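You operate a simulated robot arm through the tools that you are given. There is no shell and no other tool.

You run a simulated robot arm. Do the job below in one go: nothing can be reset, and whatever is moved stays where it is left.

## Task
Stop the powder draw, switch the hopper isolator off, then unlatch the lid.
Fine: powder valve shut before the pump stops; shaker knob to 1 before the isolator goes off; leave the lid shut.

The check looks at the end state, three seconds after you hand in, the way a careful person would. Anything else that was tipped, shoved, dropped, spilled or broken makes it a failure. A push-on lid holds only when it is set on centred and level and pressed home; a screw cap is set on level and turned clockwise until tight.

## Robot
A 7-joint arm with a two-finger parallel gripper, fixed in place. Base frame: the origin is at the foot of the arm, x ahead of it, y to its left, z up. Lengths are in mm, angles in rad, forces in N, time in s.
Its first joint turns from -2.304 to 2.304 rad. Payload 3.91 kg.
The TCP is the grasp point between the finger pads, 30 mm short of the fingertips. In the tool frame z runs along the fingers and y along their closing line. Largest opening 110 mm; finger width 20, thickness 10; the body of the gripper, 48 by 112 mm, starts 55 mm behind the TCP.
Orientation is that of the tool frame in the base frame, as a unit quaternion [w, x, y, z]. With the fingers straight down and closing along the base's y, the tool's x points along the base's -x, its y along +y and its z along -z.

## Interface
- The arm moves only by the tool nudge_tool. Its argument "commands" is a list of rows, each a list of 7 numbers: the shift along the tool's x, y, z in mm, then the turn, a rotation vector about the tool's x, y, z in rad, then the opening, from 0 (shut) to 1 (fully open). In form: [[tx, ty, tz, ax, ay, az, hand], ...]. A call has 1 to 20 rows; each row shifts and turns the commanded pose from where the row before left it, along the tool's axes as they then stand. A row lasts 0.2 s, in which the tool goes at most 50 mm and 0.15 rad; a call with a longer step from one row to the next is refused whole, and so is a gripper value outside its range. A pose out of reach is approached as far as the arm can. The call stops where the force on the tool passes 50 N (or 10 N more than at its start, if that is more) or the arm is blocked; 0.2 s more then pass. Each finger travels about 108 mm/s and halts on what it meets, pressing with about 25 N; the grip force reading is that of the motor and also rises with nothing between the fingers. The clock runs only during rows and for 0.2 s after the last one: add rows that do not move to give the fingers time. It gives the time, the measured TCP pose, the force on the tool (base axes), the opening and the grip force at its end, in the units of the frame above (readings bear some noise), with the torque about the TCP (base axes, N m) and any sound that the robot's microphone picked up.
- Cameras (640 x 400 px; columns grow to the right, rows downward): "scene" is fixed at [227.1, 656.7, 1527.8]; the picture's right is [0.20, 0.98, 0.00], its down [0.57, -0.12, -0.81] and it looks along [-0.79, 0.17, -0.59] (base axes); focal length 214 px, centre (320, 200). "wrist" rides on the gripper at [72, 17, -103] in the tool frame; the picture's right is [-0.23, 0.97, 0.00], its down [-0.76, -0.18, -0.62] and it looks along [-0.61, -0.14, 0.78] (tool axes); focal length 222 px, centre (320, 200). There is no depth. A picture from a camera that has moved, and an enlarged one, comes with that camera's place and axes in the base frame and with its lens. The place of the scene camera against the robot may be out by one fixed shift of up to 18 mm in any direction.
- capture(camera): a new picture of that camera. No time passes.
- enlarge(camera, box): a new picture of the part [left, top, right, bottom] of that camera's present view, enlarged. No time passes.
- close_job(): hands the job in; it is judged then, once.

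Nothing tells you positions but the pictures and the camera data. Unless the task says otherwise, let go and move clear before handing in.

The tools are called after ">>>" as a command line: name --pt "numbers of a row" for each row, then --argument value for the rest, lists and objects as JSON in quotes. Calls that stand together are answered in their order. nudge_tool: Moves the arm, as the interface text tells. Its arguments: {"type":"object","properties":{"commands":{"type":"array","items":{"type":"array","items":{"type":"number"}}}},"required":["commands"]} The other tools are called the same way: capture (camera) takes a picture; enlarge (camera, box) takes an enlarged picture of a part of a camera's view; close_job () hands the job in.

At the start:

```text
time_s: 0.0
eef_pos: [-68.7, 727.8, 1169.4]
ee_rot: [0.0, 0.0, 1.0, 0.0]
force: [-0.2, -1.0, 0.1]
ft_torque: [0.04, -0.03, -0.02]
width: 109.9
grip_force: 0.0
```

scene: 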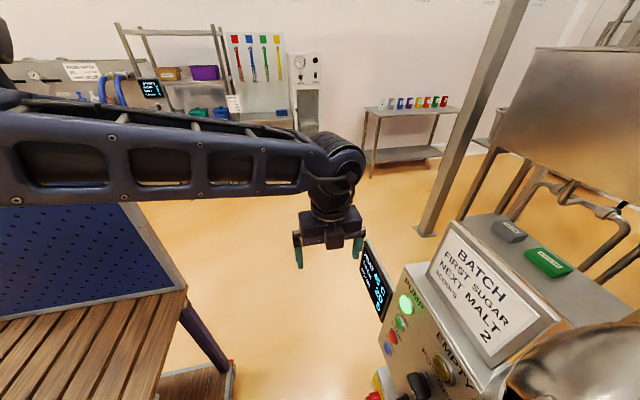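
wrist: 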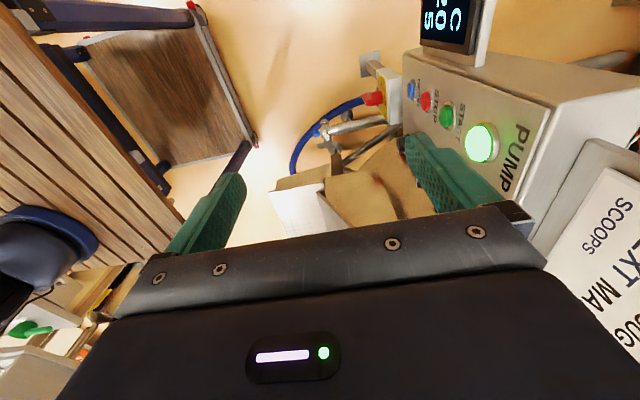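

The arm is raised beside a control cabinet labelled PUMP, with green, red and blue buttons and an "EMPTY" selector. I'll look closely before moving anything.

>>> enlarge --camera "scene" --box '[340, 200, 640, 400]'

>>> enlarge --camera "wrist" --box '[240, 0, 640, 250]'

>>> enlarge --camera "scene" --box '[0, 0, 340, 200]'

>>> enlarge --camera "scene" --box '[340, 0, 640, 200]'

>>> enlarge --camera "wrist" --box '[0, 150, 320, 400]'

```text
2.00 times, centred on (490, 300) of scene
camera zoom: at [227.1, 656.7, 1527.8], right [0.2, 0.98, 0.0], down [0.57, -0.12, -0.81], along [-0.79, 0.17, -0.59], focal length 429 px, centre (-20, 0)
```

zoom: 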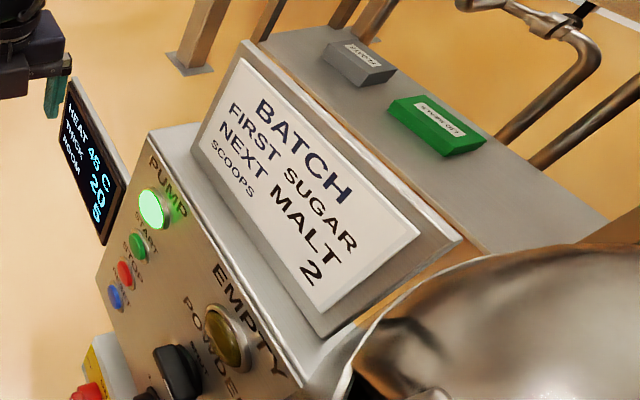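

```text
1.60 times, centred on (440, 125) of wrist
camera zoom: at [-141.3, 745.5, 1272.8], right [0.23, 0.97, 0.0], down [0.76, -0.18, 0.62], along [0.61, -0.14, -0.78], focal length 355 px, centre (128, 320)
```

zoom: 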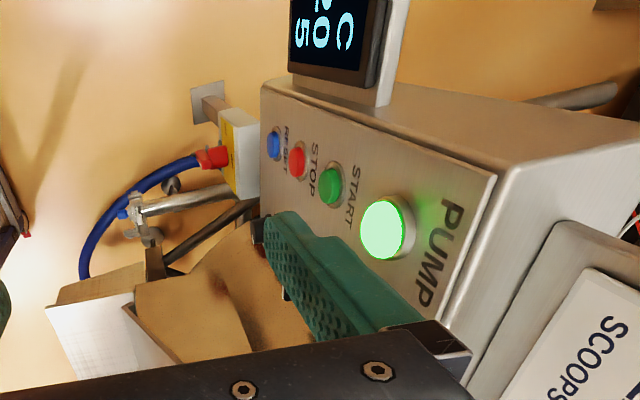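

```text
1.88 times, centred on (170, 100) of scene
camera zoom: at [227.1, 656.7, 1527.8], right [0.2, 0.98, 0.0], down [0.57, -0.12, -0.81], along [-0.79, 0.17, -0.59], focal length 404 px, centre (602, 388)
```

zoom: 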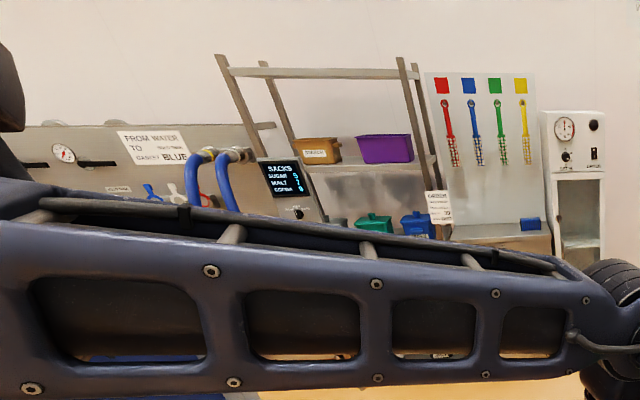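

```text
2.00 times, centred on (490, 100) of scene
camera zoom: at [227.1, 656.7, 1527.8], right [0.2, 0.98, 0.0], down [0.57, -0.12, -0.81], along [-0.79, 0.17, -0.59], focal length 429 px, centre (-20, 400)
```

zoom: 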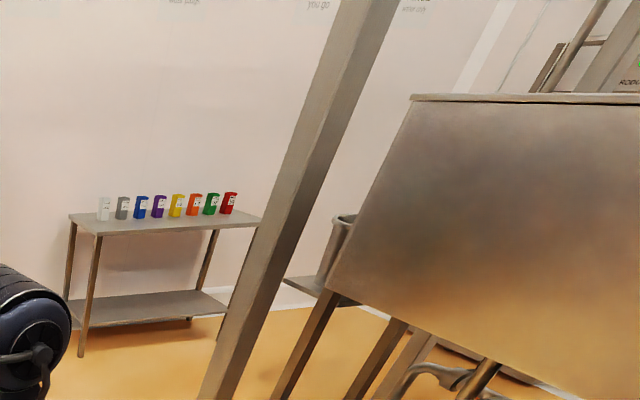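

```text
1.60 times, centred on (160, 275) of wrist
camera zoom: at [-141.3, 745.5, 1272.8], right [0.23, 0.97, 0.0], down [0.76, -0.18, 0.62], along [0.61, -0.14, -0.78], focal length 355 px, centre (576, 80)
```

zoom: 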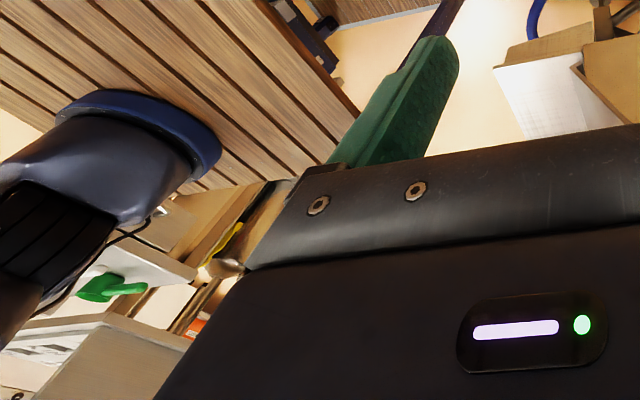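

The panel runs along x at about y = 908, facing the base. The PUMP lamp is near (13, 908, 1033), with START, STOP and RESET below it. The scene camera doesn't show the powder valve, isolator or lid, so I'll back off and turn the wrist camera toward the panel to survey.

>>> nudge_tool --pt "0 -25 0 0 0 0 1" --pt "0 -25 0 0 0 0 1" --pt "0 -25 0 0 0 0 1" --pt "0 -25 0 0 0 0 1" --pt "0 0 0 0 0 -0.1428 1" --pt "0 0 0 0 0 -0.1428 1" --pt "0 0 0 0 0 -0.1428 1" --pt "0 0 0 0 0 -0.1428 1" --pt "0 0 0 0 0 -0.1428 1" --pt "0 0 0 0 0 -0.1428 1" --pt "0 0 0 0 0 -0.1428 1" --pt "0 0 0 0 0 -0.1428 1" --pt "0 0 0 0 0 -0.1428 1" --pt "0 0 0 0 0 -0.1428 1" --pt "0 0 0 0 0 -0.1428 1"

>>> capture --camera "wrist"

>>> capture --camera "scene"

```text
time_s: 3.2
eef_pos: [-68.1, 628.9, 1169.9]
ee_rot: [0.0, 0.708, -0.707, 0.0]
force: [-0.1, 1.0, -0.5]
ft_torque: [0.0, -0.05, 0.03]
width: 109.9
grip_force: 0.1
```

```text
taken
camera wrist: at [-85.8, 555.8, 1272.2], right [-0.97, 0.23, 0.0], down [0.18, 0.76, 0.62], along [0.14, 0.61, -0.78], focal length 222 px, centre (320, 200)
```

wrist: 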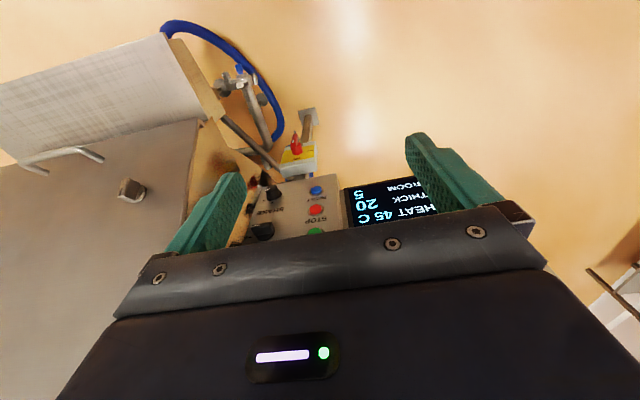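

```text
taken
```

scene: 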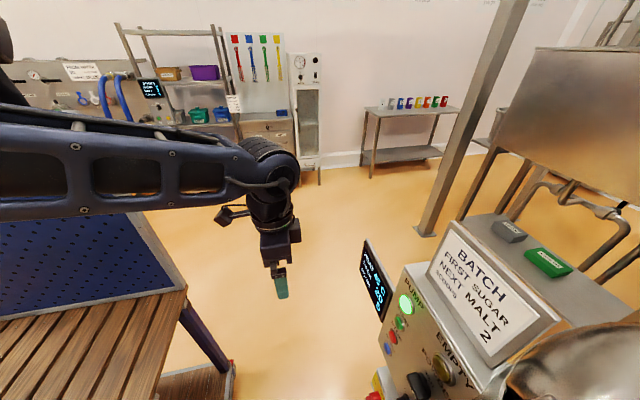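

The picture is upside-down from here, but the panel is in view and more equipment stands at larger x. I'll shift to +x and tilt the tool toward the panel for a straight-on view.

>>> nudge_tool --pt "0 -30 0 0 0 0 1" --pt "0 -30 0 0 0 0 1" --pt "0 -30 0 0 0 0 1" --pt "0 -30 0 0 0 0 1" --pt "0 -30 0 0 0 0 1" --pt "0 0 0 0 -0.14 0 1" --pt "0 0 0 0 -0.14 0 1" --pt "0 0 0 0 -0.14 0 1" --pt "0 0 0 0 -0.14 0 1" --pt "0 0 0 0 -0.14 0 1" --pt "0 0 0 0 -0.14 0 1" --pt "0 0 0 0 -0.14 0 1"

>>> capture --camera "wrist"

>>> capture --camera "scene"

```text
time_s: 6.0
eef_pos: [151.4, 632.7, 1158.3]
ee_rot: [0.308, -0.609, 0.672, 0.289]
force: [-1.1, -0.5, -0.3]
ft_torque: [-0.03, -0.12, -0.07]
width: 110.4
grip_force: 0.1
out of reach, approached as far as the arm can: row 12
stopped in row 12: the arm was blocked; the commanded pose is now the measured one
```

```text
taken
camera wrist: at [123.3, 507.6, 1168.7], right [-0.95, 0.23, 0.19], down [0.19, 0.0, 0.98], along [0.23, 0.97, -0.04], focal length 222 px, centre (320, 200)
```

wrist: 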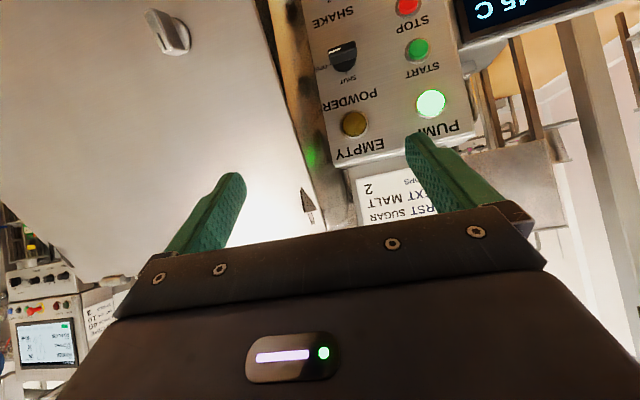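

```text
taken
```

scene: 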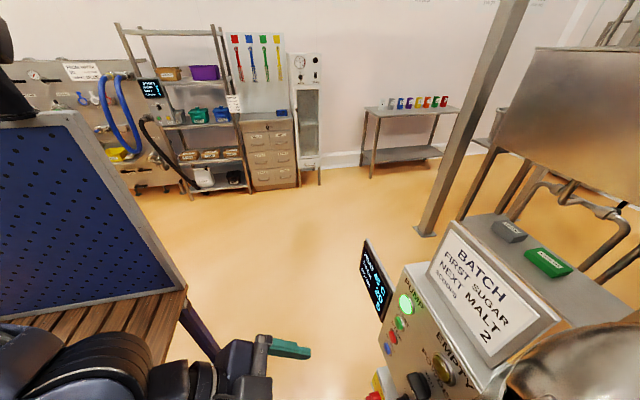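

The tilt stopped at the limit of the arm's reach, but the panel is now visible. I'll enlarge both views to read the labels.

>>> enlarge --camera "wrist" --box '[220, 0, 500, 200]'

>>> enlarge --camera "wrist" --box '[0, 0, 340, 200]'

>>> enlarge --camera "wrist" --box '[0, 180, 140, 400]'

>>> enlarge --camera "scene" --box '[360, 260, 640, 400]'

```text
2.00 times, centred on (360, 100) of wrist
camera zoom: at [123.3, 507.6, 1168.7], right [-0.95, 0.23, 0.19], down [0.19, 0.0, 0.98], along [0.23, 0.97, -0.04], focal length 444 px, centre (240, 400)
```

zoom: 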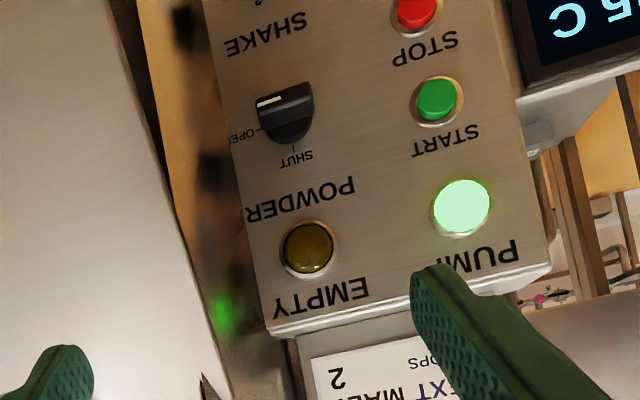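

```text
1.88 times, centred on (170, 100) of wrist
camera zoom: at [123.3, 507.6, 1168.7], right [-0.95, 0.23, 0.19], down [0.19, 0.0, 0.98], along [0.23, 0.97, -0.04], focal length 418 px, centre (602, 388)
```

zoom: 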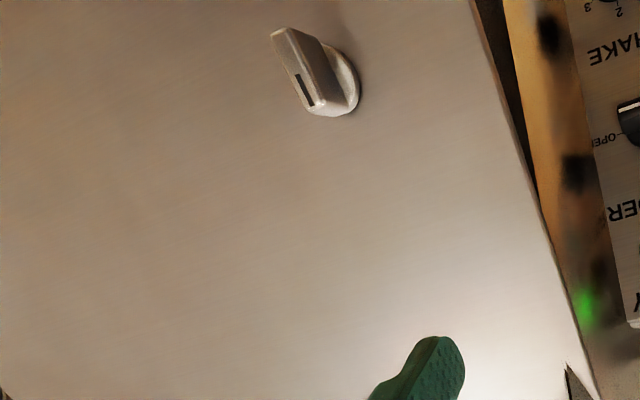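

```text
1.82 times, centred on (70, 290) of wrist
camera zoom: at [123.3, 507.6, 1168.7], right [-0.95, 0.23, 0.19], down [0.19, 0.0, 0.98], along [0.23, 0.97, -0.04], focal length 404 px, centre (774, 36)
```

zoom: 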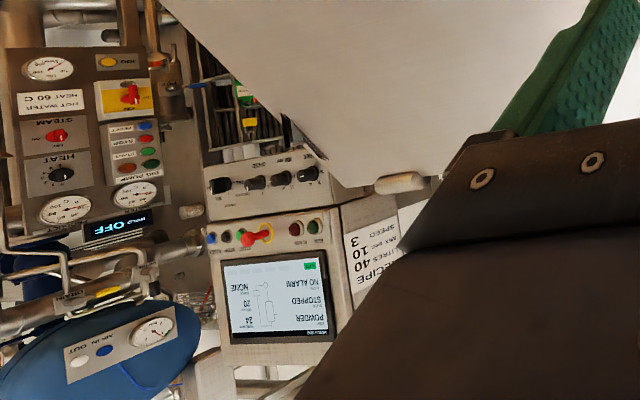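

```text
2.29 times, centred on (500, 330) of scene
camera zoom: at [227.1, 656.7, 1527.8], right [0.2, 0.98, 0.0], down [0.57, -0.12, -0.81], along [-0.79, 0.17, -0.59], focal length 490 px, centre (-91, -97)
```

zoom: 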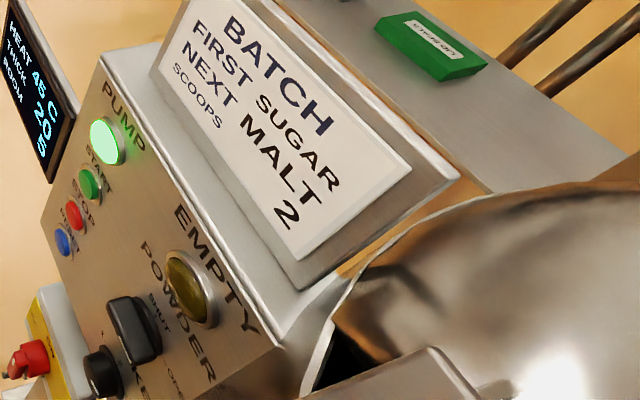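

The layout is getting clearer:
- The POWDER knob points to OPEN, with SHUT at the top.
- SHAKE is below the POWDER knob, and the pump buttons are to its left.
- A metal quarter-turn latch sits on a plate near (296, 708, 949).

I'll go lower and to -x to see the rest.

>>> nudge_tool --pt "23.9 20.8 11 0 0 0 1" --pt "23.9 20.8 11 0 0 0 1" --pt "23.9 20.8 11 0 0 0 1" --pt "23.9 20.8 11 0 0 0 1" --pt "23.9 20.8 11 0 0 0 1" --pt "23.9 20.8 11 0 0 0 1"

>>> capture --camera "wrist"

>>> capture --camera "scene"

```text
time_s: 7.4
eef_pos: [21.9, 599.3, 1007.1]
ee_rot: [0.306, -0.61, 0.671, 0.29]
force: [0.3, 0.4, 0.3]
ft_torque: [0.0, 0.03, 0.01]
width: 109.8
grip_force: 0.0
```

```text
taken
camera wrist: at [-5.1, 475.1, 1018.4], right [-0.95, 0.23, 0.19], down [0.19, 0.0, 0.98], along [0.23, 0.97, -0.04], focal length 222 px, centre (320, 200)
```

wrist: 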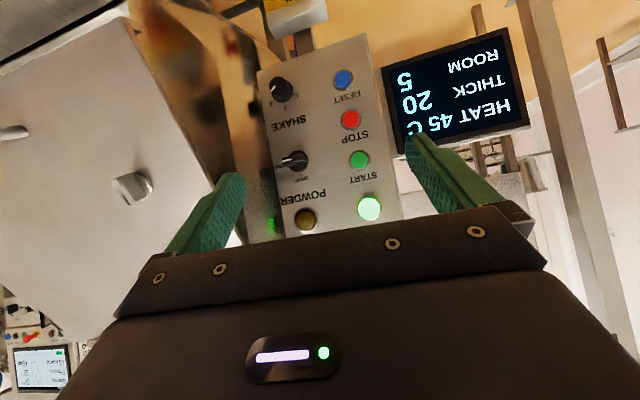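

```text
taken
```

scene: 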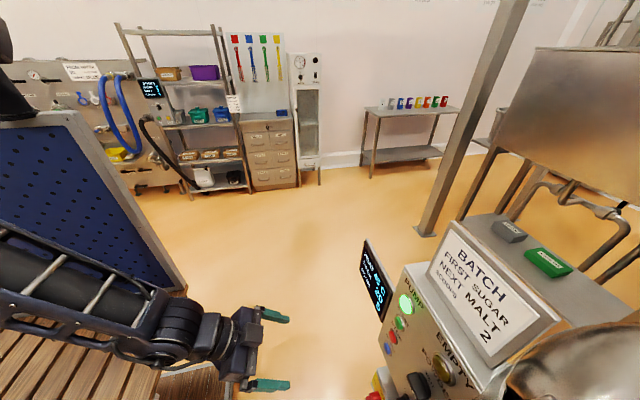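

>>> enlarge --camera "wrist" --box '[240, 0, 420, 120]'

>>> enlarge --camera "wrist" --box '[0, 0, 260, 170]'

>>> enlarge --camera "wrist" --box '[240, 100, 420, 240]'

```text
3.33 times, centred on (330, 60) of wrist
camera zoom: at [-5.1, 475.1, 1018.4], right [-0.95, 0.23, 0.19], down [0.19, 0.0, 0.98], along [0.23, 0.97, -0.04], focal length 740 px, centre (287, 667)
```

zoom: 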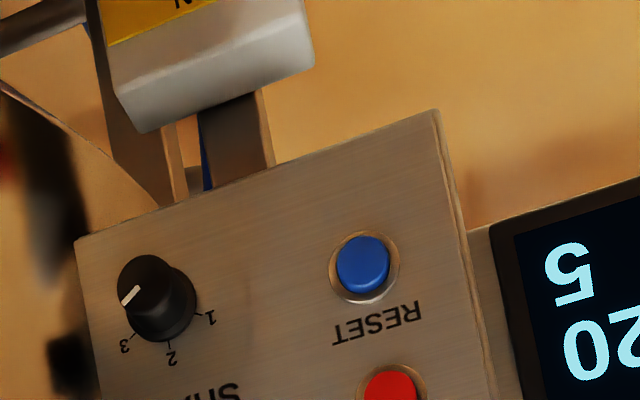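

```text
2.35 times, centred on (130, 85) of wrist
camera zoom: at [-5.1, 475.1, 1018.4], right [-0.95, 0.23, 0.19], down [0.19, 0.0, 0.98], along [0.23, 0.97, -0.04], focal length 523 px, centre (767, 471)
```

zoom: 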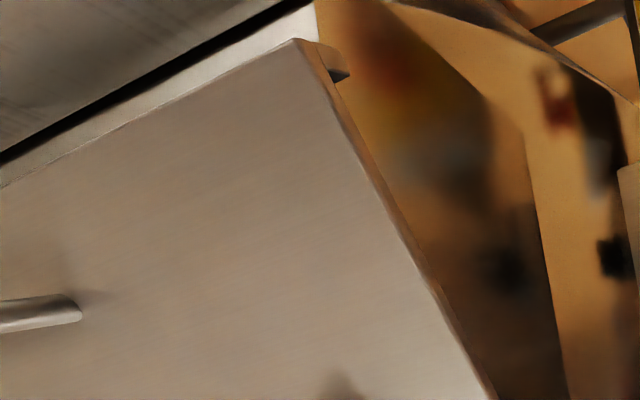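

```text
2.86 times, centred on (330, 170) of wrist
camera zoom: at [-5.1, 475.1, 1018.4], right [-0.95, 0.23, 0.19], down [0.19, 0.0, 0.98], along [0.23, 0.97, -0.04], focal length 635 px, centre (291, 286)
```

zoom: 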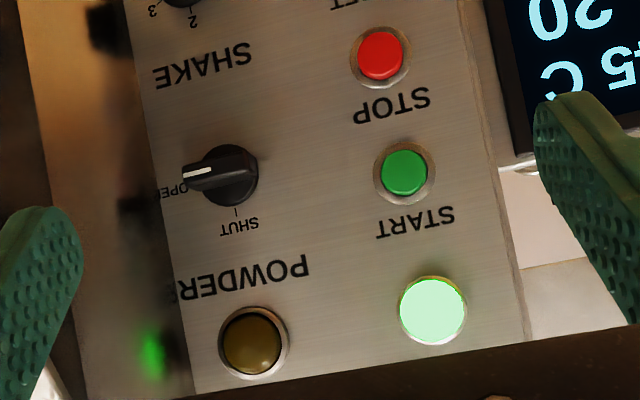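

From this angle I can see:
- The SHAKE knob points to 3. From the front, the dial reads 3 at upper right, 2 at the top and 1 at upper left.
- The yellow isolator box sits below the panel.

I'll go lower to see the isolator and the lid.

>>> nudge_tool --pt "23 -0.4 19.4 0 0 0 1" --pt "23 -0.4 19.4 0 0 0 1" --pt "23 -0.4 19.4 0 0 0 1" --pt "23 -0.4 19.4 0 0 0 1"

>>> capture --camera "wrist"

>>> capture --camera "scene"

```text
time_s: 8.4
eef_pos: [20.0, 600.4, 886.1]
ee_rot: [0.307, -0.609, 0.671, 0.29]
force: [-0.1, 0.0, 0.8]
ft_torque: [-0.04, -0.04, 0.0]
width: 109.9
grip_force: 0.0
```

```text
taken
camera wrist: at [-8.0, 476.6, 897.0], right [-0.95, 0.23, 0.19], down [0.19, 0.0, 0.98], along [0.23, 0.97, -0.04], focal length 222 px, centre (320, 200)
```

wrist: 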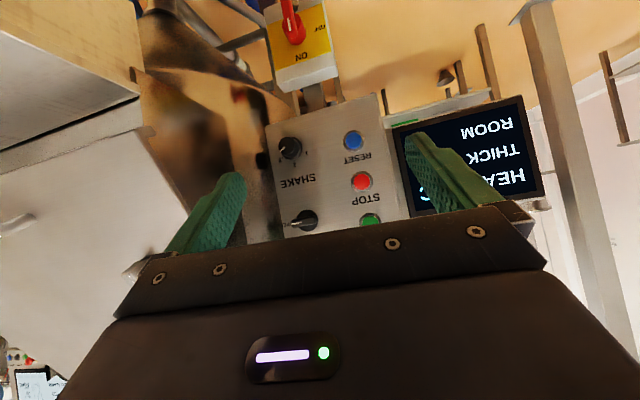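

```text
taken
```

scene: 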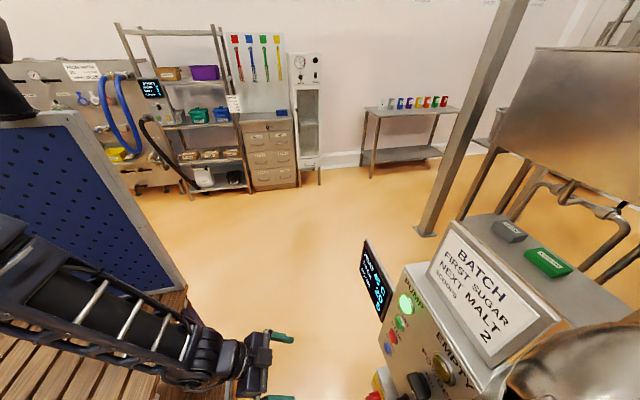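

>>> enlarge --camera "wrist" --box '[220, 0, 400, 110]'

>>> enlarge --camera "wrist" --box '[0, 0, 240, 150]'

>>> enlarge --camera "wrist" --box '[0, 130, 240, 290]'

>>> enlarge --camera "wrist" --box '[240, 110, 400, 230]'

```text
3.56 times, centred on (310, 55) of wrist
camera zoom: at [-8.0, 476.6, 897.0], right [-0.95, 0.23, 0.19], down [0.19, 0.0, 0.98], along [0.23, 0.97, -0.04], focal length 790 px, centre (356, 716)
```

zoom: 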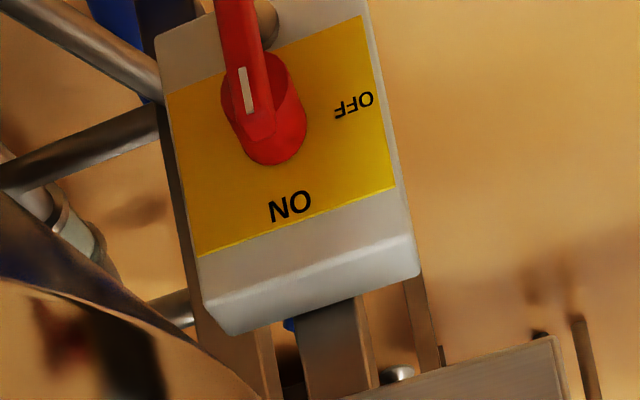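

```text
2.67 times, centred on (120, 75) of wrist
camera zoom: at [-8.0, 476.6, 897.0], right [-0.95, 0.23, 0.19], down [0.19, 0.0, 0.98], along [0.23, 0.97, -0.04], focal length 592 px, centre (853, 533)
```

zoom: 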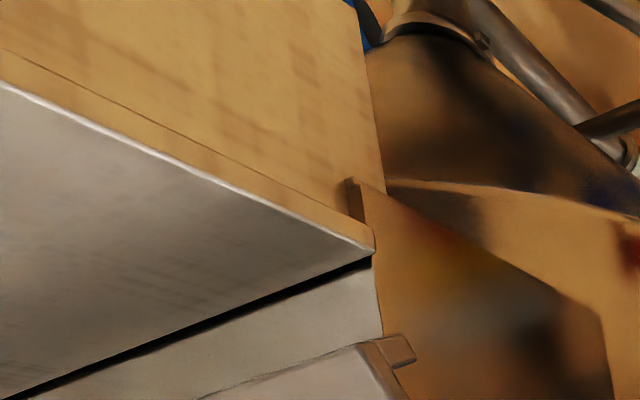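

```text
2.50 times, centred on (120, 210) of wrist
camera zoom: at [-8.0, 476.6, 897.0], right [-0.95, 0.23, 0.19], down [0.19, 0.0, 0.98], along [0.23, 0.97, -0.04], focal length 555 px, centre (820, 175)
```

zoom: 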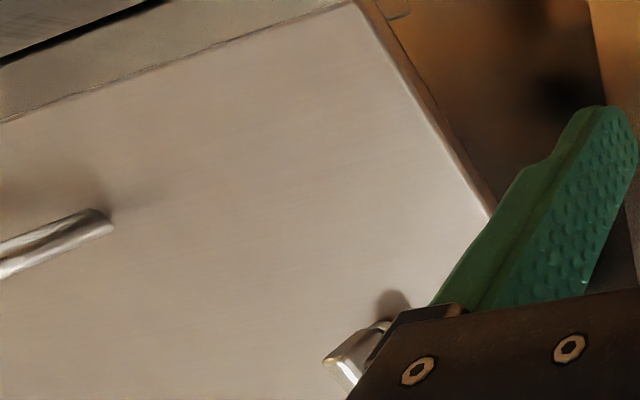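

```text
3.33 times, centred on (320, 170) of wrist
camera zoom: at [-8.0, 476.6, 897.0], right [-0.95, 0.23, 0.19], down [0.19, 0.0, 0.98], along [0.23, 0.97, -0.04], focal length 740 px, centre (320, 300)
```

zoom: 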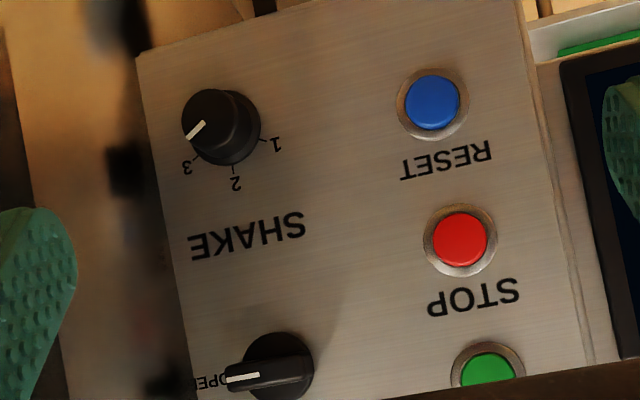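

Positions from triangulation:
- **STOP:** about (7, 897, 862).
- **POWDER knob:** about (125, 890, 916).
- **SHAKE knob:** about (130, 885, 768).
- **Isolator:** red, about (67, 865, 575), currently ON. OFF is to its left.
- **Lid:** leans back about 28°, with the latch near (296, 708, 949).

Next I'll look at the latch closely.

>>> nudge_tool --pt "-13.3 -32.2 -7.3 0 0 0 1" --pt "-13.3 -32.2 -7.3 0 0 0 1" --pt "-13.3 -32.2 -7.3 0 0 0 1" --pt "-13.3 -32.2 -7.3 0 0 0 1" --pt "-13.3 -32.2 -7.3 0 0 0 1" --pt "-13.3 -32.2 -7.3 0 0 0 1" --pt "-13.3 -32.2 -7.3 0 0 0 1" --pt "-13.3 -32.2 -7.3 0 0 0 1"

>>> capture --camera "wrist"

>>> enlarge --camera "wrist" --box '[160, 0, 420, 180]'

```text
time_s: 10.2
eef_pos: [280.0, 601.6, 1002.6]
ee_rot: [0.306, -0.61, 0.67, 0.29]
force: [-0.4, 0.6, -0.1]
ft_torque: [0.01, 0.0, -0.04]
width: 110.2
grip_force: 0.0
```

```text
taken
camera wrist: at [251.9, 477.9, 1013.5], right [-0.95, 0.23, 0.19], down [0.19, 0.0, 0.98], along [0.23, 0.97, -0.04], focal length 222 px, centre (320, 200)
```

wrist: 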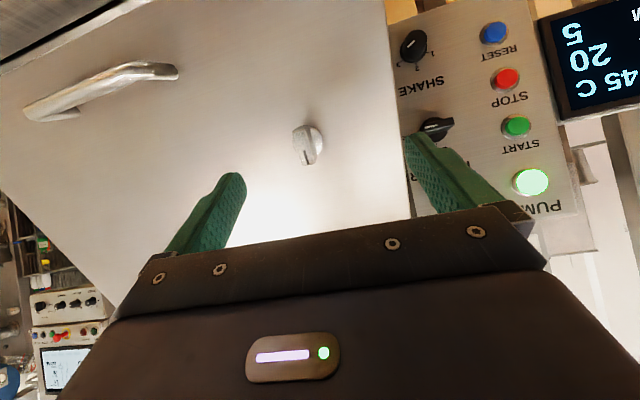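

```text
2.22 times, centred on (290, 90) of wrist
camera zoom: at [251.9, 477.9, 1013.5], right [-0.95, 0.23, 0.19], down [0.19, 0.0, 0.98], along [0.23, 0.97, -0.04], focal length 494 px, centre (387, 444)
```

zoom: 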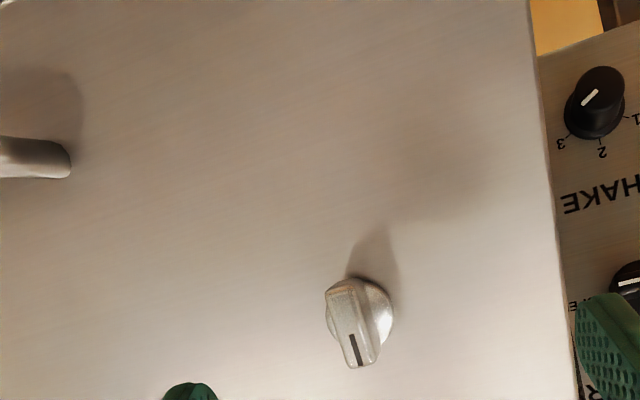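

The latch is a wing knob whose black mark points up the slope, with no label in view so far. I'll rise to see the whole lid and look for latch markings.

>>> nudge_tool --pt "-19.4 -12.9 -27.8 0 0 0 1" --pt "-19.4 -12.9 -27.8 0 0 0 1" --pt "-19.4 -12.9 -27.8 0 0 0 1" --pt "-19.4 -12.9 -27.8 0 0 0 1"

>>> capture --camera "wrist"

>>> enlarge --camera "wrist" --box '[160, 0, 420, 180]'

>>> enlarge --camera "wrist" --box '[0, 0, 200, 130]'

```text
time_s: 11.2
eef_pos: [334.6, 562.9, 1131.9]
ee_rot: [0.305, -0.61, 0.672, 0.29]
force: [1.5, 0.5, -0.8]
ft_torque: [0.05, 0.1, 0.07]
width: 110.2
grip_force: 0.2
```

```text
taken
camera wrist: at [307.2, 439.8, 1142.5], right [-0.95, 0.23, 0.19], down [0.2, 0.0, 0.98], along [0.23, 0.97, -0.04], focal length 222 px, centre (320, 200)
```

wrist: 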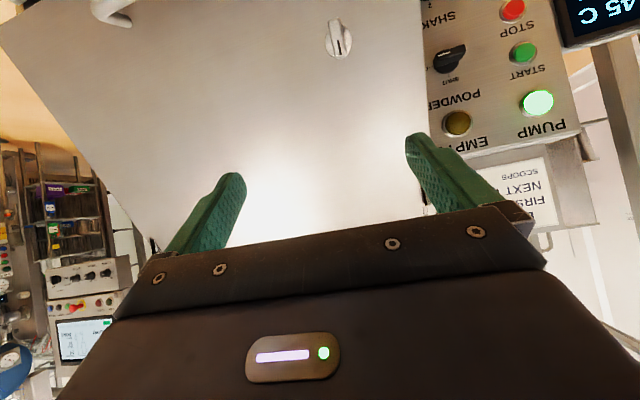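

```text
2.22 times, centred on (290, 90) of wrist
camera zoom: at [307.2, 439.8, 1142.5], right [-0.95, 0.23, 0.19], down [0.2, 0.0, 0.98], along [0.23, 0.97, -0.04], focal length 494 px, centre (387, 444)
```

zoom: 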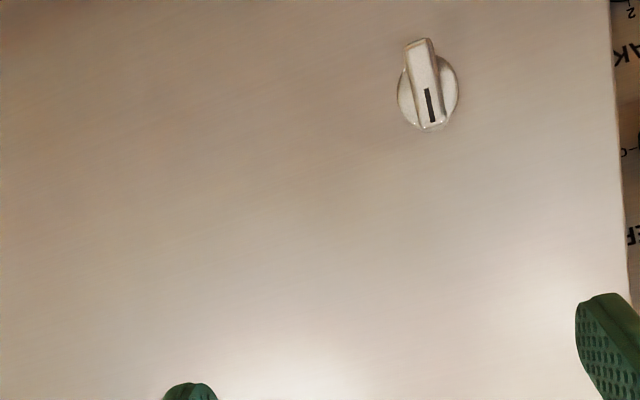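

```text
3.08 times, centred on (100, 65) of wrist
camera zoom: at [307.2, 439.8, 1142.5], right [-0.95, 0.23, 0.19], down [0.2, 0.0, 0.98], along [0.23, 0.97, -0.04], focal length 684 px, centre (997, 615)
```

zoom: 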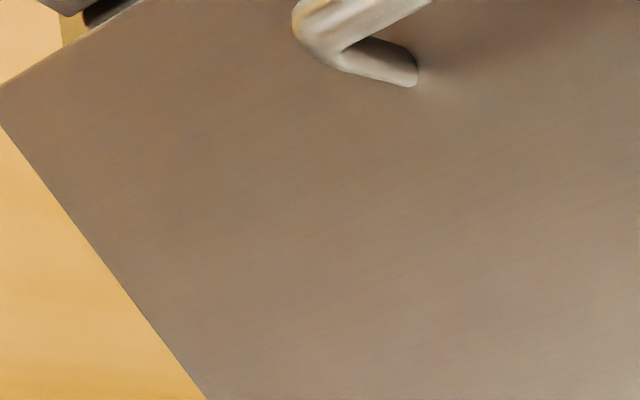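

The lid has no latch text so far. There was an arrow-like mark near the lid's top-left corner, so I'll rise a bit more to inspect it.

>>> nudge_tool --pt "-21.6 20.3 -20.6 0 0 0 1" --pt "-21.6 20.3 -20.6 0 0 0 1" --pt "-21.6 20.3 -20.6 0 0 0 1"

>>> capture --camera "wrist"

>>> enlarge --camera "wrist" --box '[220, 60, 460, 220]'

>>> enlarge --camera "wrist" --box '[0, 100, 200, 320]'

>>> enlarge --camera "scene" --box '[500, 300, 640, 400]'

```text
time_s: 12.0
eef_pos: [271.8, 562.5, 1222.5]
ee_rot: [0.305, -0.61, 0.672, 0.29]
force: [0.2, -0.2, 0.0]
ft_torque: [-0.03, -0.01, 0.01]
width: 110.0
grip_force: 0.1
```

```text
taken
camera wrist: at [243.6, 438.7, 1232.4], right [-0.95, 0.23, 0.19], down [0.2, 0.0, 0.98], along [0.23, 0.97, -0.04], focal length 222 px, centre (320, 200)
```

wrist: 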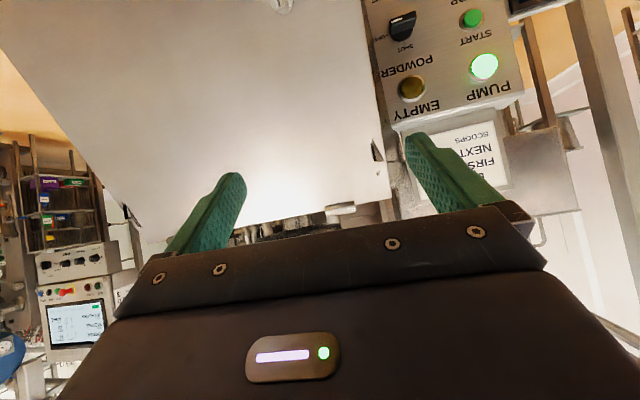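

```text
2.50 times, centred on (340, 140) of wrist
camera zoom: at [243.6, 438.7, 1232.4], right [-0.95, 0.23, 0.19], down [0.2, 0.0, 0.98], along [0.23, 0.97, -0.04], focal length 555 px, centre (270, 350)
```

zoom: 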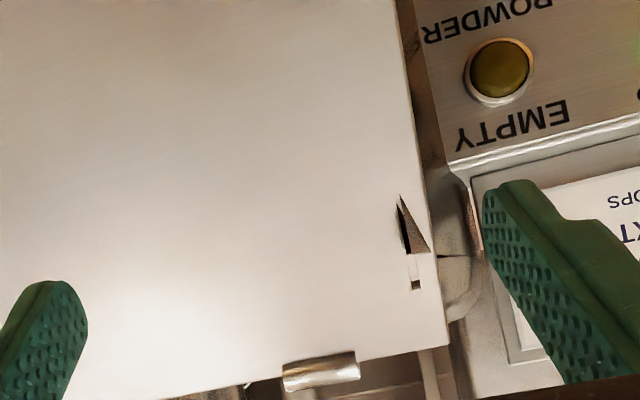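

```text
1.82 times, centred on (100, 210) of wrist
camera zoom: at [243.6, 438.7, 1232.4], right [-0.95, 0.23, 0.19], down [0.2, 0.0, 0.98], along [0.23, 0.97, -0.04], focal length 404 px, centre (720, 182)
```

zoom: 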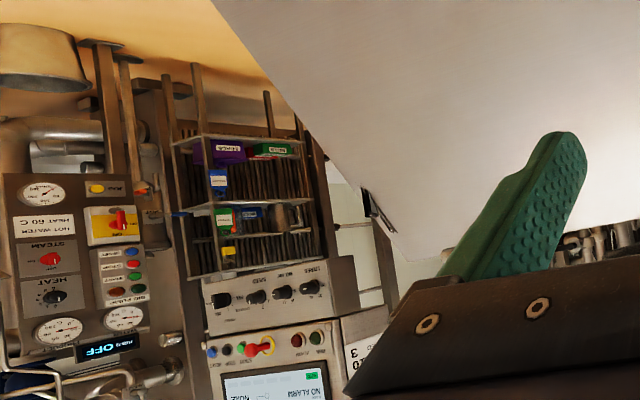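

```text
4.00 times, centred on (570, 350) of scene
camera zoom: at [227.1, 656.7, 1527.8], right [0.2, 0.98, 0.0], down [0.57, -0.12, -0.81], along [-0.79, 0.17, -0.59], focal length 858 px, centre (-680, -400)
```

zoom: 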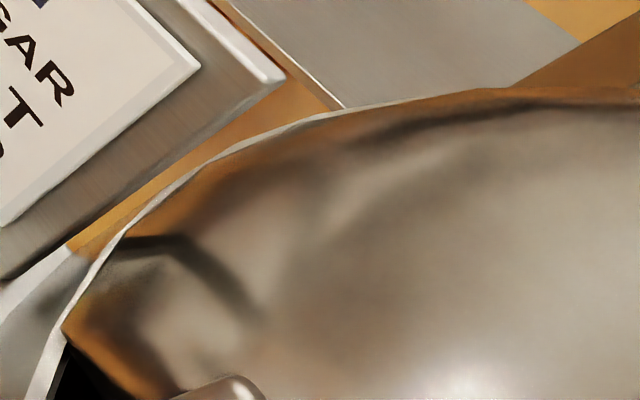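

The lid is hinged at the top and has no latch labels, so I'll find the turn direction by feel later. First comes the POWDER valve. I'll move in front of the panel and level the tool with the camera on its left.

>>> nudge_tool --pt "15 22 28 0 0 0 1" --pt "15 22 28 0 0 0 1" --pt "15 22 28 0 0 0 1" --pt "15 22 28 0 0 0 1" --pt "15 22 28 0 0 0 1" --pt "15 22 28 0 0 0 1" --pt "15 22 28 0 0 0 1" --pt "15 22 28 0 0 0 1" --pt "15 22 28 0 0 0 1" --pt "15 22 28 0 0 0 1"

>>> nudge_tool --pt "0 0 0 -0.0505 -0.0403 0.121 1" --pt "0 0 0 -0.0505 -0.0403 0.121 1" --pt "0 0 0 -0.0505 -0.0403 0.121 1" --pt "0 0 0 -0.0505 -0.0403 0.121 1" --pt "0 0 0 -0.0505 -0.0403 0.121 1" --pt "0 0 0 -0.0505 -0.0403 0.121 1" --pt "0 0 0 -0.0505 -0.0403 0.121 1" --pt "0 0 0 -0.0505 -0.0403 0.121 1" --pt "0 0 0 -0.0505 -0.0403 0.121 1" --pt "0 0 0 -0.0505 -0.0403 0.121 1" --pt "0 0 0 -0.0505 -0.0403 0.121 1" --pt "0 0 0 -0.0505 -0.0403 0.121 1"

>>> capture --camera "wrist"

>>> capture --camera "scene"

```text
time_s: 14.2
eef_pos: [57.6, 698.9, 935.3]
ee_rot: [0.306, -0.61, 0.671, 0.29]
force: [0.0, -0.5, 0.3]
ft_torque: [0.0, -0.01, 0.0]
width: 110.0
grip_force: 0.1
```

```text
time_s: 16.8
eef_pos: [55.7, 698.3, 932.4]
ee_rot: [0.0, 0.0, 0.706, 0.708]
force: [0.2, 0.6, -0.3]
ft_torque: [-0.02, -0.02, 0.01]
width: 109.9
grip_force: 0.2
```

```text
taken
camera wrist: at [-15.7, 595.3, 947.8], right [0.23, 0.0, 0.97], down [0.76, -0.62, -0.18], along [0.61, 0.78, -0.14], focal length 222 px, centre (320, 200)
```

wrist: 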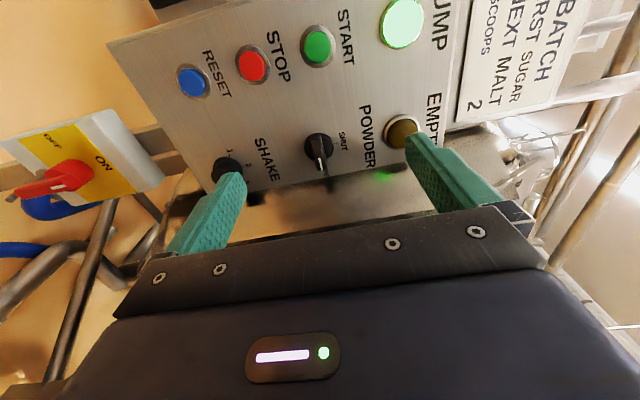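

```text
taken
```

scene: 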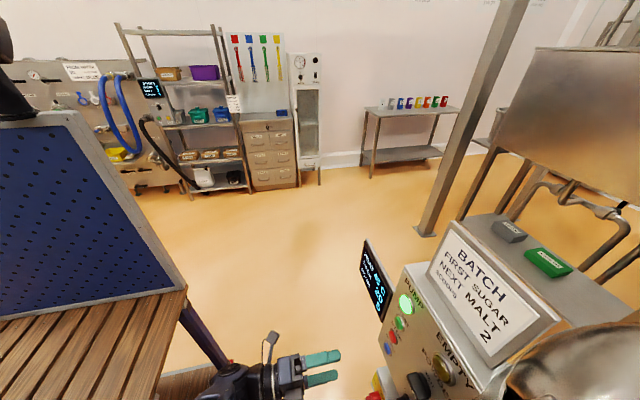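

The level tool pose works. Now I'll take a close look at the knobs from here.

>>> enlarge --camera "wrist" --box '[240, 60, 460, 200]'

>>> enlarge --camera "wrist" --box '[0, 80, 260, 240]'

>>> enlarge --camera "scene" --box '[200, 300, 480, 400]'

```text
2.86 times, centred on (350, 130) of wrist
camera zoom: at [-15.7, 595.3, 947.8], right [0.23, 0.0, 0.97], down [0.76, -0.62, -0.18], along [0.61, 0.78, -0.14], focal length 635 px, centre (234, 400)
```

zoom: 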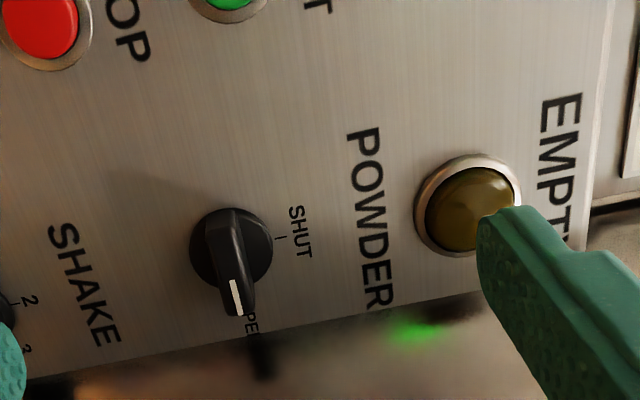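

```text
2.46 times, centred on (130, 160) of wrist
camera zoom: at [-15.7, 595.3, 947.8], right [0.23, 0.0, 0.97], down [0.76, -0.62, -0.18], along [0.61, 0.78, -0.14], focal length 547 px, centre (788, 298)
```

zoom: 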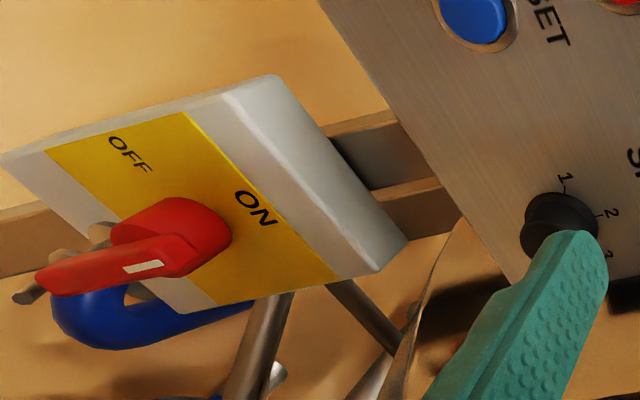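

```text
2.29 times, centred on (340, 350) of scene
camera zoom: at [227.1, 656.7, 1527.8], right [0.2, 0.98, 0.0], down [0.57, -0.12, -0.81], along [-0.79, 0.17, -0.59], focal length 490 px, centre (274, -143)
```

zoom: 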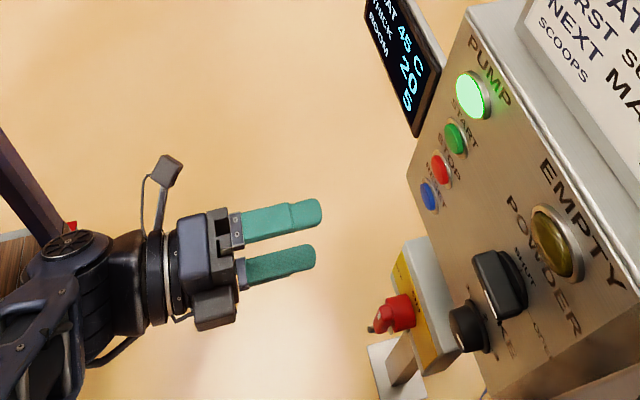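

Key measurements from these views:
- **POWDER knob:** axis about (122, y, 915), bar horizontal, front face near y = 872.
- **Isolator handle:** a bar about ±45 mm long, vertical on axis (71, 560), front at y ≈ 833, pointing to ON.

I'll approach the POWDER knob with a narrower opening and check alignment.

>>> nudge_tool --pt "-16.8 -4.4 25.4 0 0 0 0.5" --pt "-16.8 -4.4 25.4 0 0 0 0.5" --pt "-16.8 -4.4 25.4 0 0 0 0.5" --pt "-16.8 -4.4 25.4 0 0 0 0.5" --pt "0 0 0 0 0 0 0.5"

>>> capture --camera "wrist"

>>> enlarge --camera "wrist" --box '[230, 60, 420, 200]'

>>> enlarge --camera "scene" --box '[300, 280, 480, 400]'

```text
time_s: 18.0
eef_pos: [127.3, 797.5, 913.1]
ee_rot: [0.001, -0.001, 0.707, 0.707]
force: [0.4, -0.4, 0.2]
ft_torque: [0.0, 0.01, 0.03]
width: 54.9
grip_force: 0.0
```

```text
taken
camera wrist: at [55.5, 694.3, 929.2], right [0.22, 0.0, 0.97], down [0.76, -0.62, -0.18], along [0.61, 0.78, -0.14], focal length 222 px, centre (320, 200)
```

wrist: 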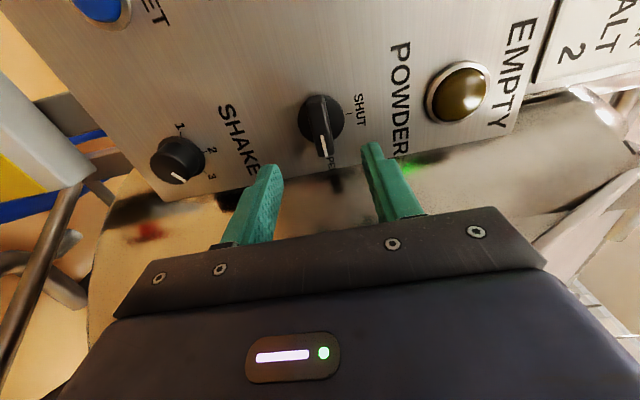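

```text
2.86 times, centred on (325, 130) of wrist
camera zoom: at [55.5, 694.3, 929.2], right [0.22, 0.0, 0.97], down [0.76, -0.62, -0.18], along [0.61, 0.78, -0.14], focal length 635 px, centre (306, 400)
```

zoom: 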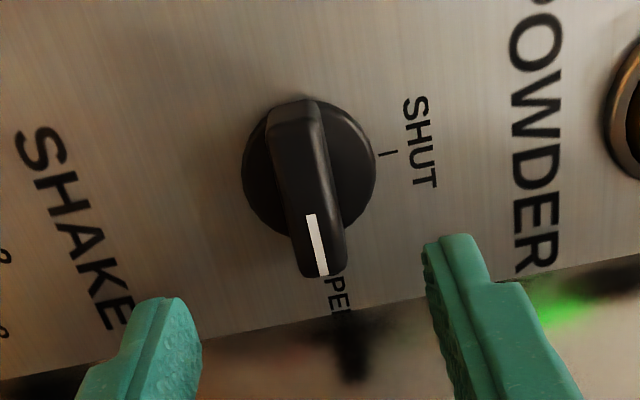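

```text
3.33 times, centred on (390, 340) of scene
camera zoom: at [227.1, 656.7, 1527.8], right [0.2, 0.98, 0.0], down [0.57, -0.12, -0.81], along [-0.79, 0.17, -0.59], focal length 715 px, centre (87, -267)
```

zoom: 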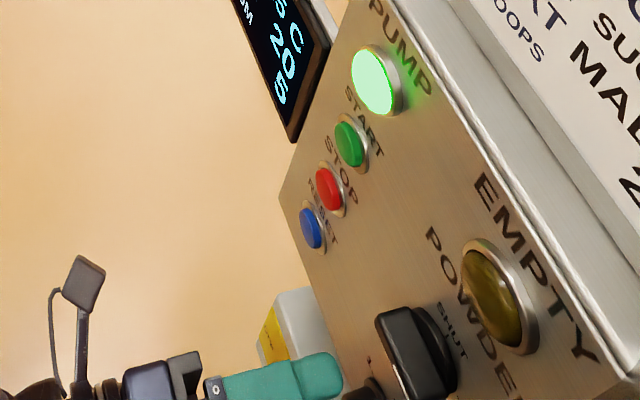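

The knob axis is at about (122.4, y, 915.1), with the bar front near y = 868 and the hub face near y = 893. I'll advance so the fingers straddle the bar.

>>> nudge_tool --pt "1.6 0.7 20 0 0 0 0.5" --pt "1.6 0.7 20 0 0 0 0.5" --pt "1.6 0.6 19 0 0 0 0.5" --pt "0 0 0 0 0 0 0.5"

>>> enlarge --camera "wrist" --box '[200, 60, 440, 230]'

>>> enlarge --camera "scene" --box '[340, 280, 520, 400]'

```text
time_s: 19.0
eef_pos: [119.4, 860.3, 915.6]
ee_rot: [0.002, -0.001, 0.706, 0.708]
force: [1.0, 0.0, 0.6]
ft_torque: [-0.02, 0.03, 0.0]
width: 54.9
grip_force: 0.0
```

```text
2.35 times, centred on (320, 145) of wrist
camera zoom: at [47.6, 756.3, 932.1], right [0.22, 0.0, 0.97], down [0.76, -0.62, -0.18], along [0.61, 0.78, -0.14], focal length 523 px, centre (320, 329)
```

zoom: 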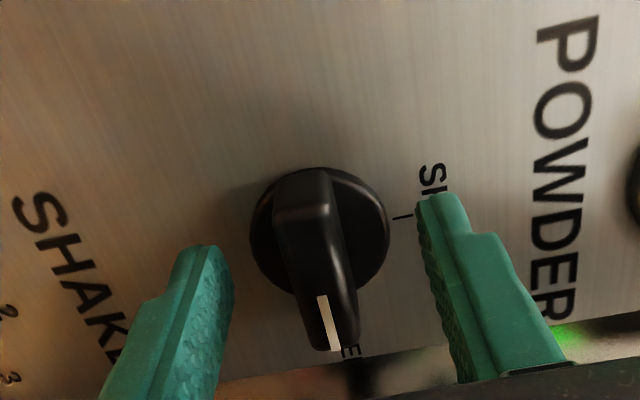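

```text
3.33 times, centred on (430, 340) of scene
camera zoom: at [227.1, 656.7, 1527.8], right [0.2, 0.98, 0.0], down [0.57, -0.12, -0.81], along [-0.79, 0.17, -0.59], focal length 715 px, centre (-47, -267)
```

zoom: 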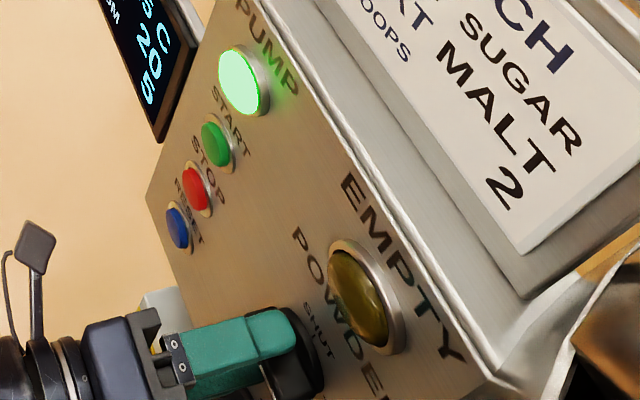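

>>> nudge_tool --pt "-2.5 0 0 0 0 0 0.5" --pt "0 0 0 0 0 0 0.5" --pt "0 0 0 0 0 0 0.5"

>>> enlarge --camera "wrist" --box '[200, 60, 440, 230]'

```text
time_s: 19.8
eef_pos: [120.7, 858.5, 916.3]
ee_rot: [0.001, -0.001, 0.707, 0.708]
force: [-0.2, 0.4, -0.8]
ft_torque: [0.03, 0.03, 0.01]
width: 55.1
grip_force: 0.1
```

```text
2.35 times, centred on (320, 145) of wrist
camera zoom: at [49.3, 755.7, 932.3], right [0.22, 0.0, 0.97], down [0.76, -0.62, -0.18], along [0.61, 0.78, -0.14], focal length 523 px, centre (320, 329)
```

zoom: 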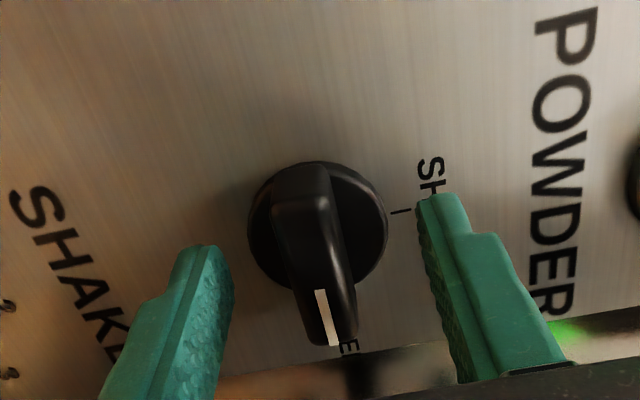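

The axis agrees to within about 1 mm, so I'll close on the bar.

>>> nudge_tool --pt "0 -0.5 0 0 0 0 0.25" --pt "0 0 0 0 0 0 0.1" --pt "0 0 0 0 0 0 0" --pt "0 0 0 0 0 0 0"

>>> enlarge --camera "wrist" --box '[200, 60, 440, 230]'

```text
time_s: 20.8
eef_pos: [122.3, 860.4, 915.3]
ee_rot: [0.001, 0.0, 0.707, 0.707]
force: [-0.2, -1.4, -10.9]
ft_torque: [-0.28, 0.03, -0.05]
width: 16.0
grip_force: 44.8
```

```text
2.35 times, centred on (320, 145) of wrist
camera zoom: at [49.2, 756.0, 931.0], right [0.22, 0.0, 0.97], down [0.76, -0.62, -0.18], along [0.61, 0.78, -0.14], focal length 523 px, centre (320, 329)
```

zoom: 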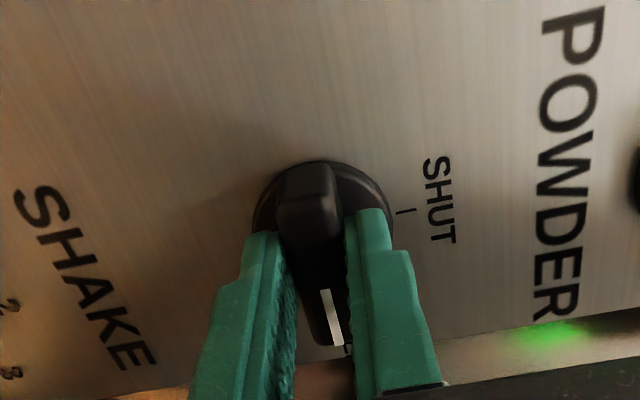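

I have the bar at 16 mm width. I'll turn it counter-clockwise as seen from the front, in two stages, toward SHUT.

>>> nudge_tool --pt "0 -0.7 0 0 0 0 0" --pt "0 0 0 0 0 -0.1 0" --pt "0 0 0 0 0 -0.1 0" --pt "0 0 0 0 0 -0.1 0" --pt "0 0 0 0 0 -0.1 0"

>>> enlarge --camera "wrist" --box '[200, 60, 440, 230]'

```text
time_s: 22.0
eef_pos: [122.2, 860.4, 912.7]
ee_rot: [0.142, -0.142, 0.693, 0.693]
force: [2.9, -19.3, -8.2]
ft_torque: [-0.69, 0.03, 1.01]
width: 16.1
grip_force: 45.3
```

```text
2.35 times, centred on (320, 145) of wrist
camera zoom: at [48.7, 756.0, 899.9], right [-0.17, 0.0, 0.98], down [0.77, -0.62, 0.14], along [0.61, 0.78, 0.11], focal length 523 px, centre (320, 329)
```

zoom: 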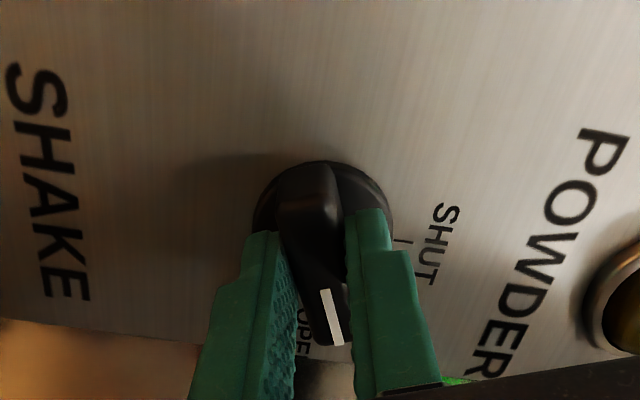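

The knob is turning with the gripper. There's a 19 N push back along y, so I'll ease off a little and continue.

>>> nudge_tool --pt "0.3 -0.7 -2 0 0 0 0" --pt "0 0 0 0 0 -0.1 0" --pt "0 0 0 0 0 -0.1 0" --pt "0 0 0 0 0 -0.1 0" --pt "0 0 0 0 0 -0.1 0"

>>> enlarge --camera "wrist" --box '[200, 60, 440, 230]'

```text
time_s: 23.2
eef_pos: [123.5, 857.6, 912.7]
ee_rot: [0.277, -0.277, 0.651, 0.65]
force: [2.4, 34.2, -17.8]
ft_torque: [-0.44, 0.04, 0.07]
width: 16.1
grip_force: 44.7
```

```text
2.35 times, centred on (320, 145) of wrist
camera zoom: at [60.6, 754.7, 871.7], right [-0.54, 0.0, 0.84], down [0.66, -0.62, 0.43], along [0.52, 0.78, 0.34], focal length 523 px, centre (320, 329)
```

zoom: 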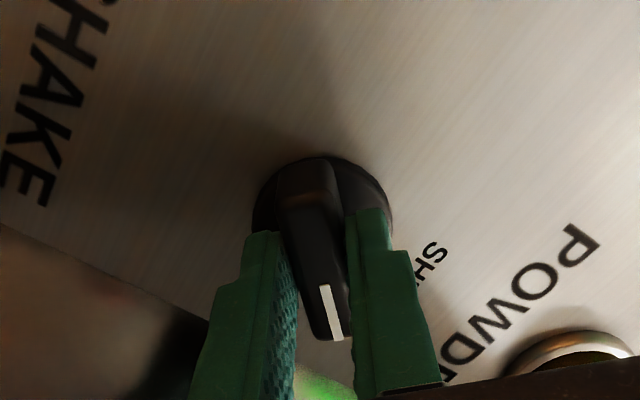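

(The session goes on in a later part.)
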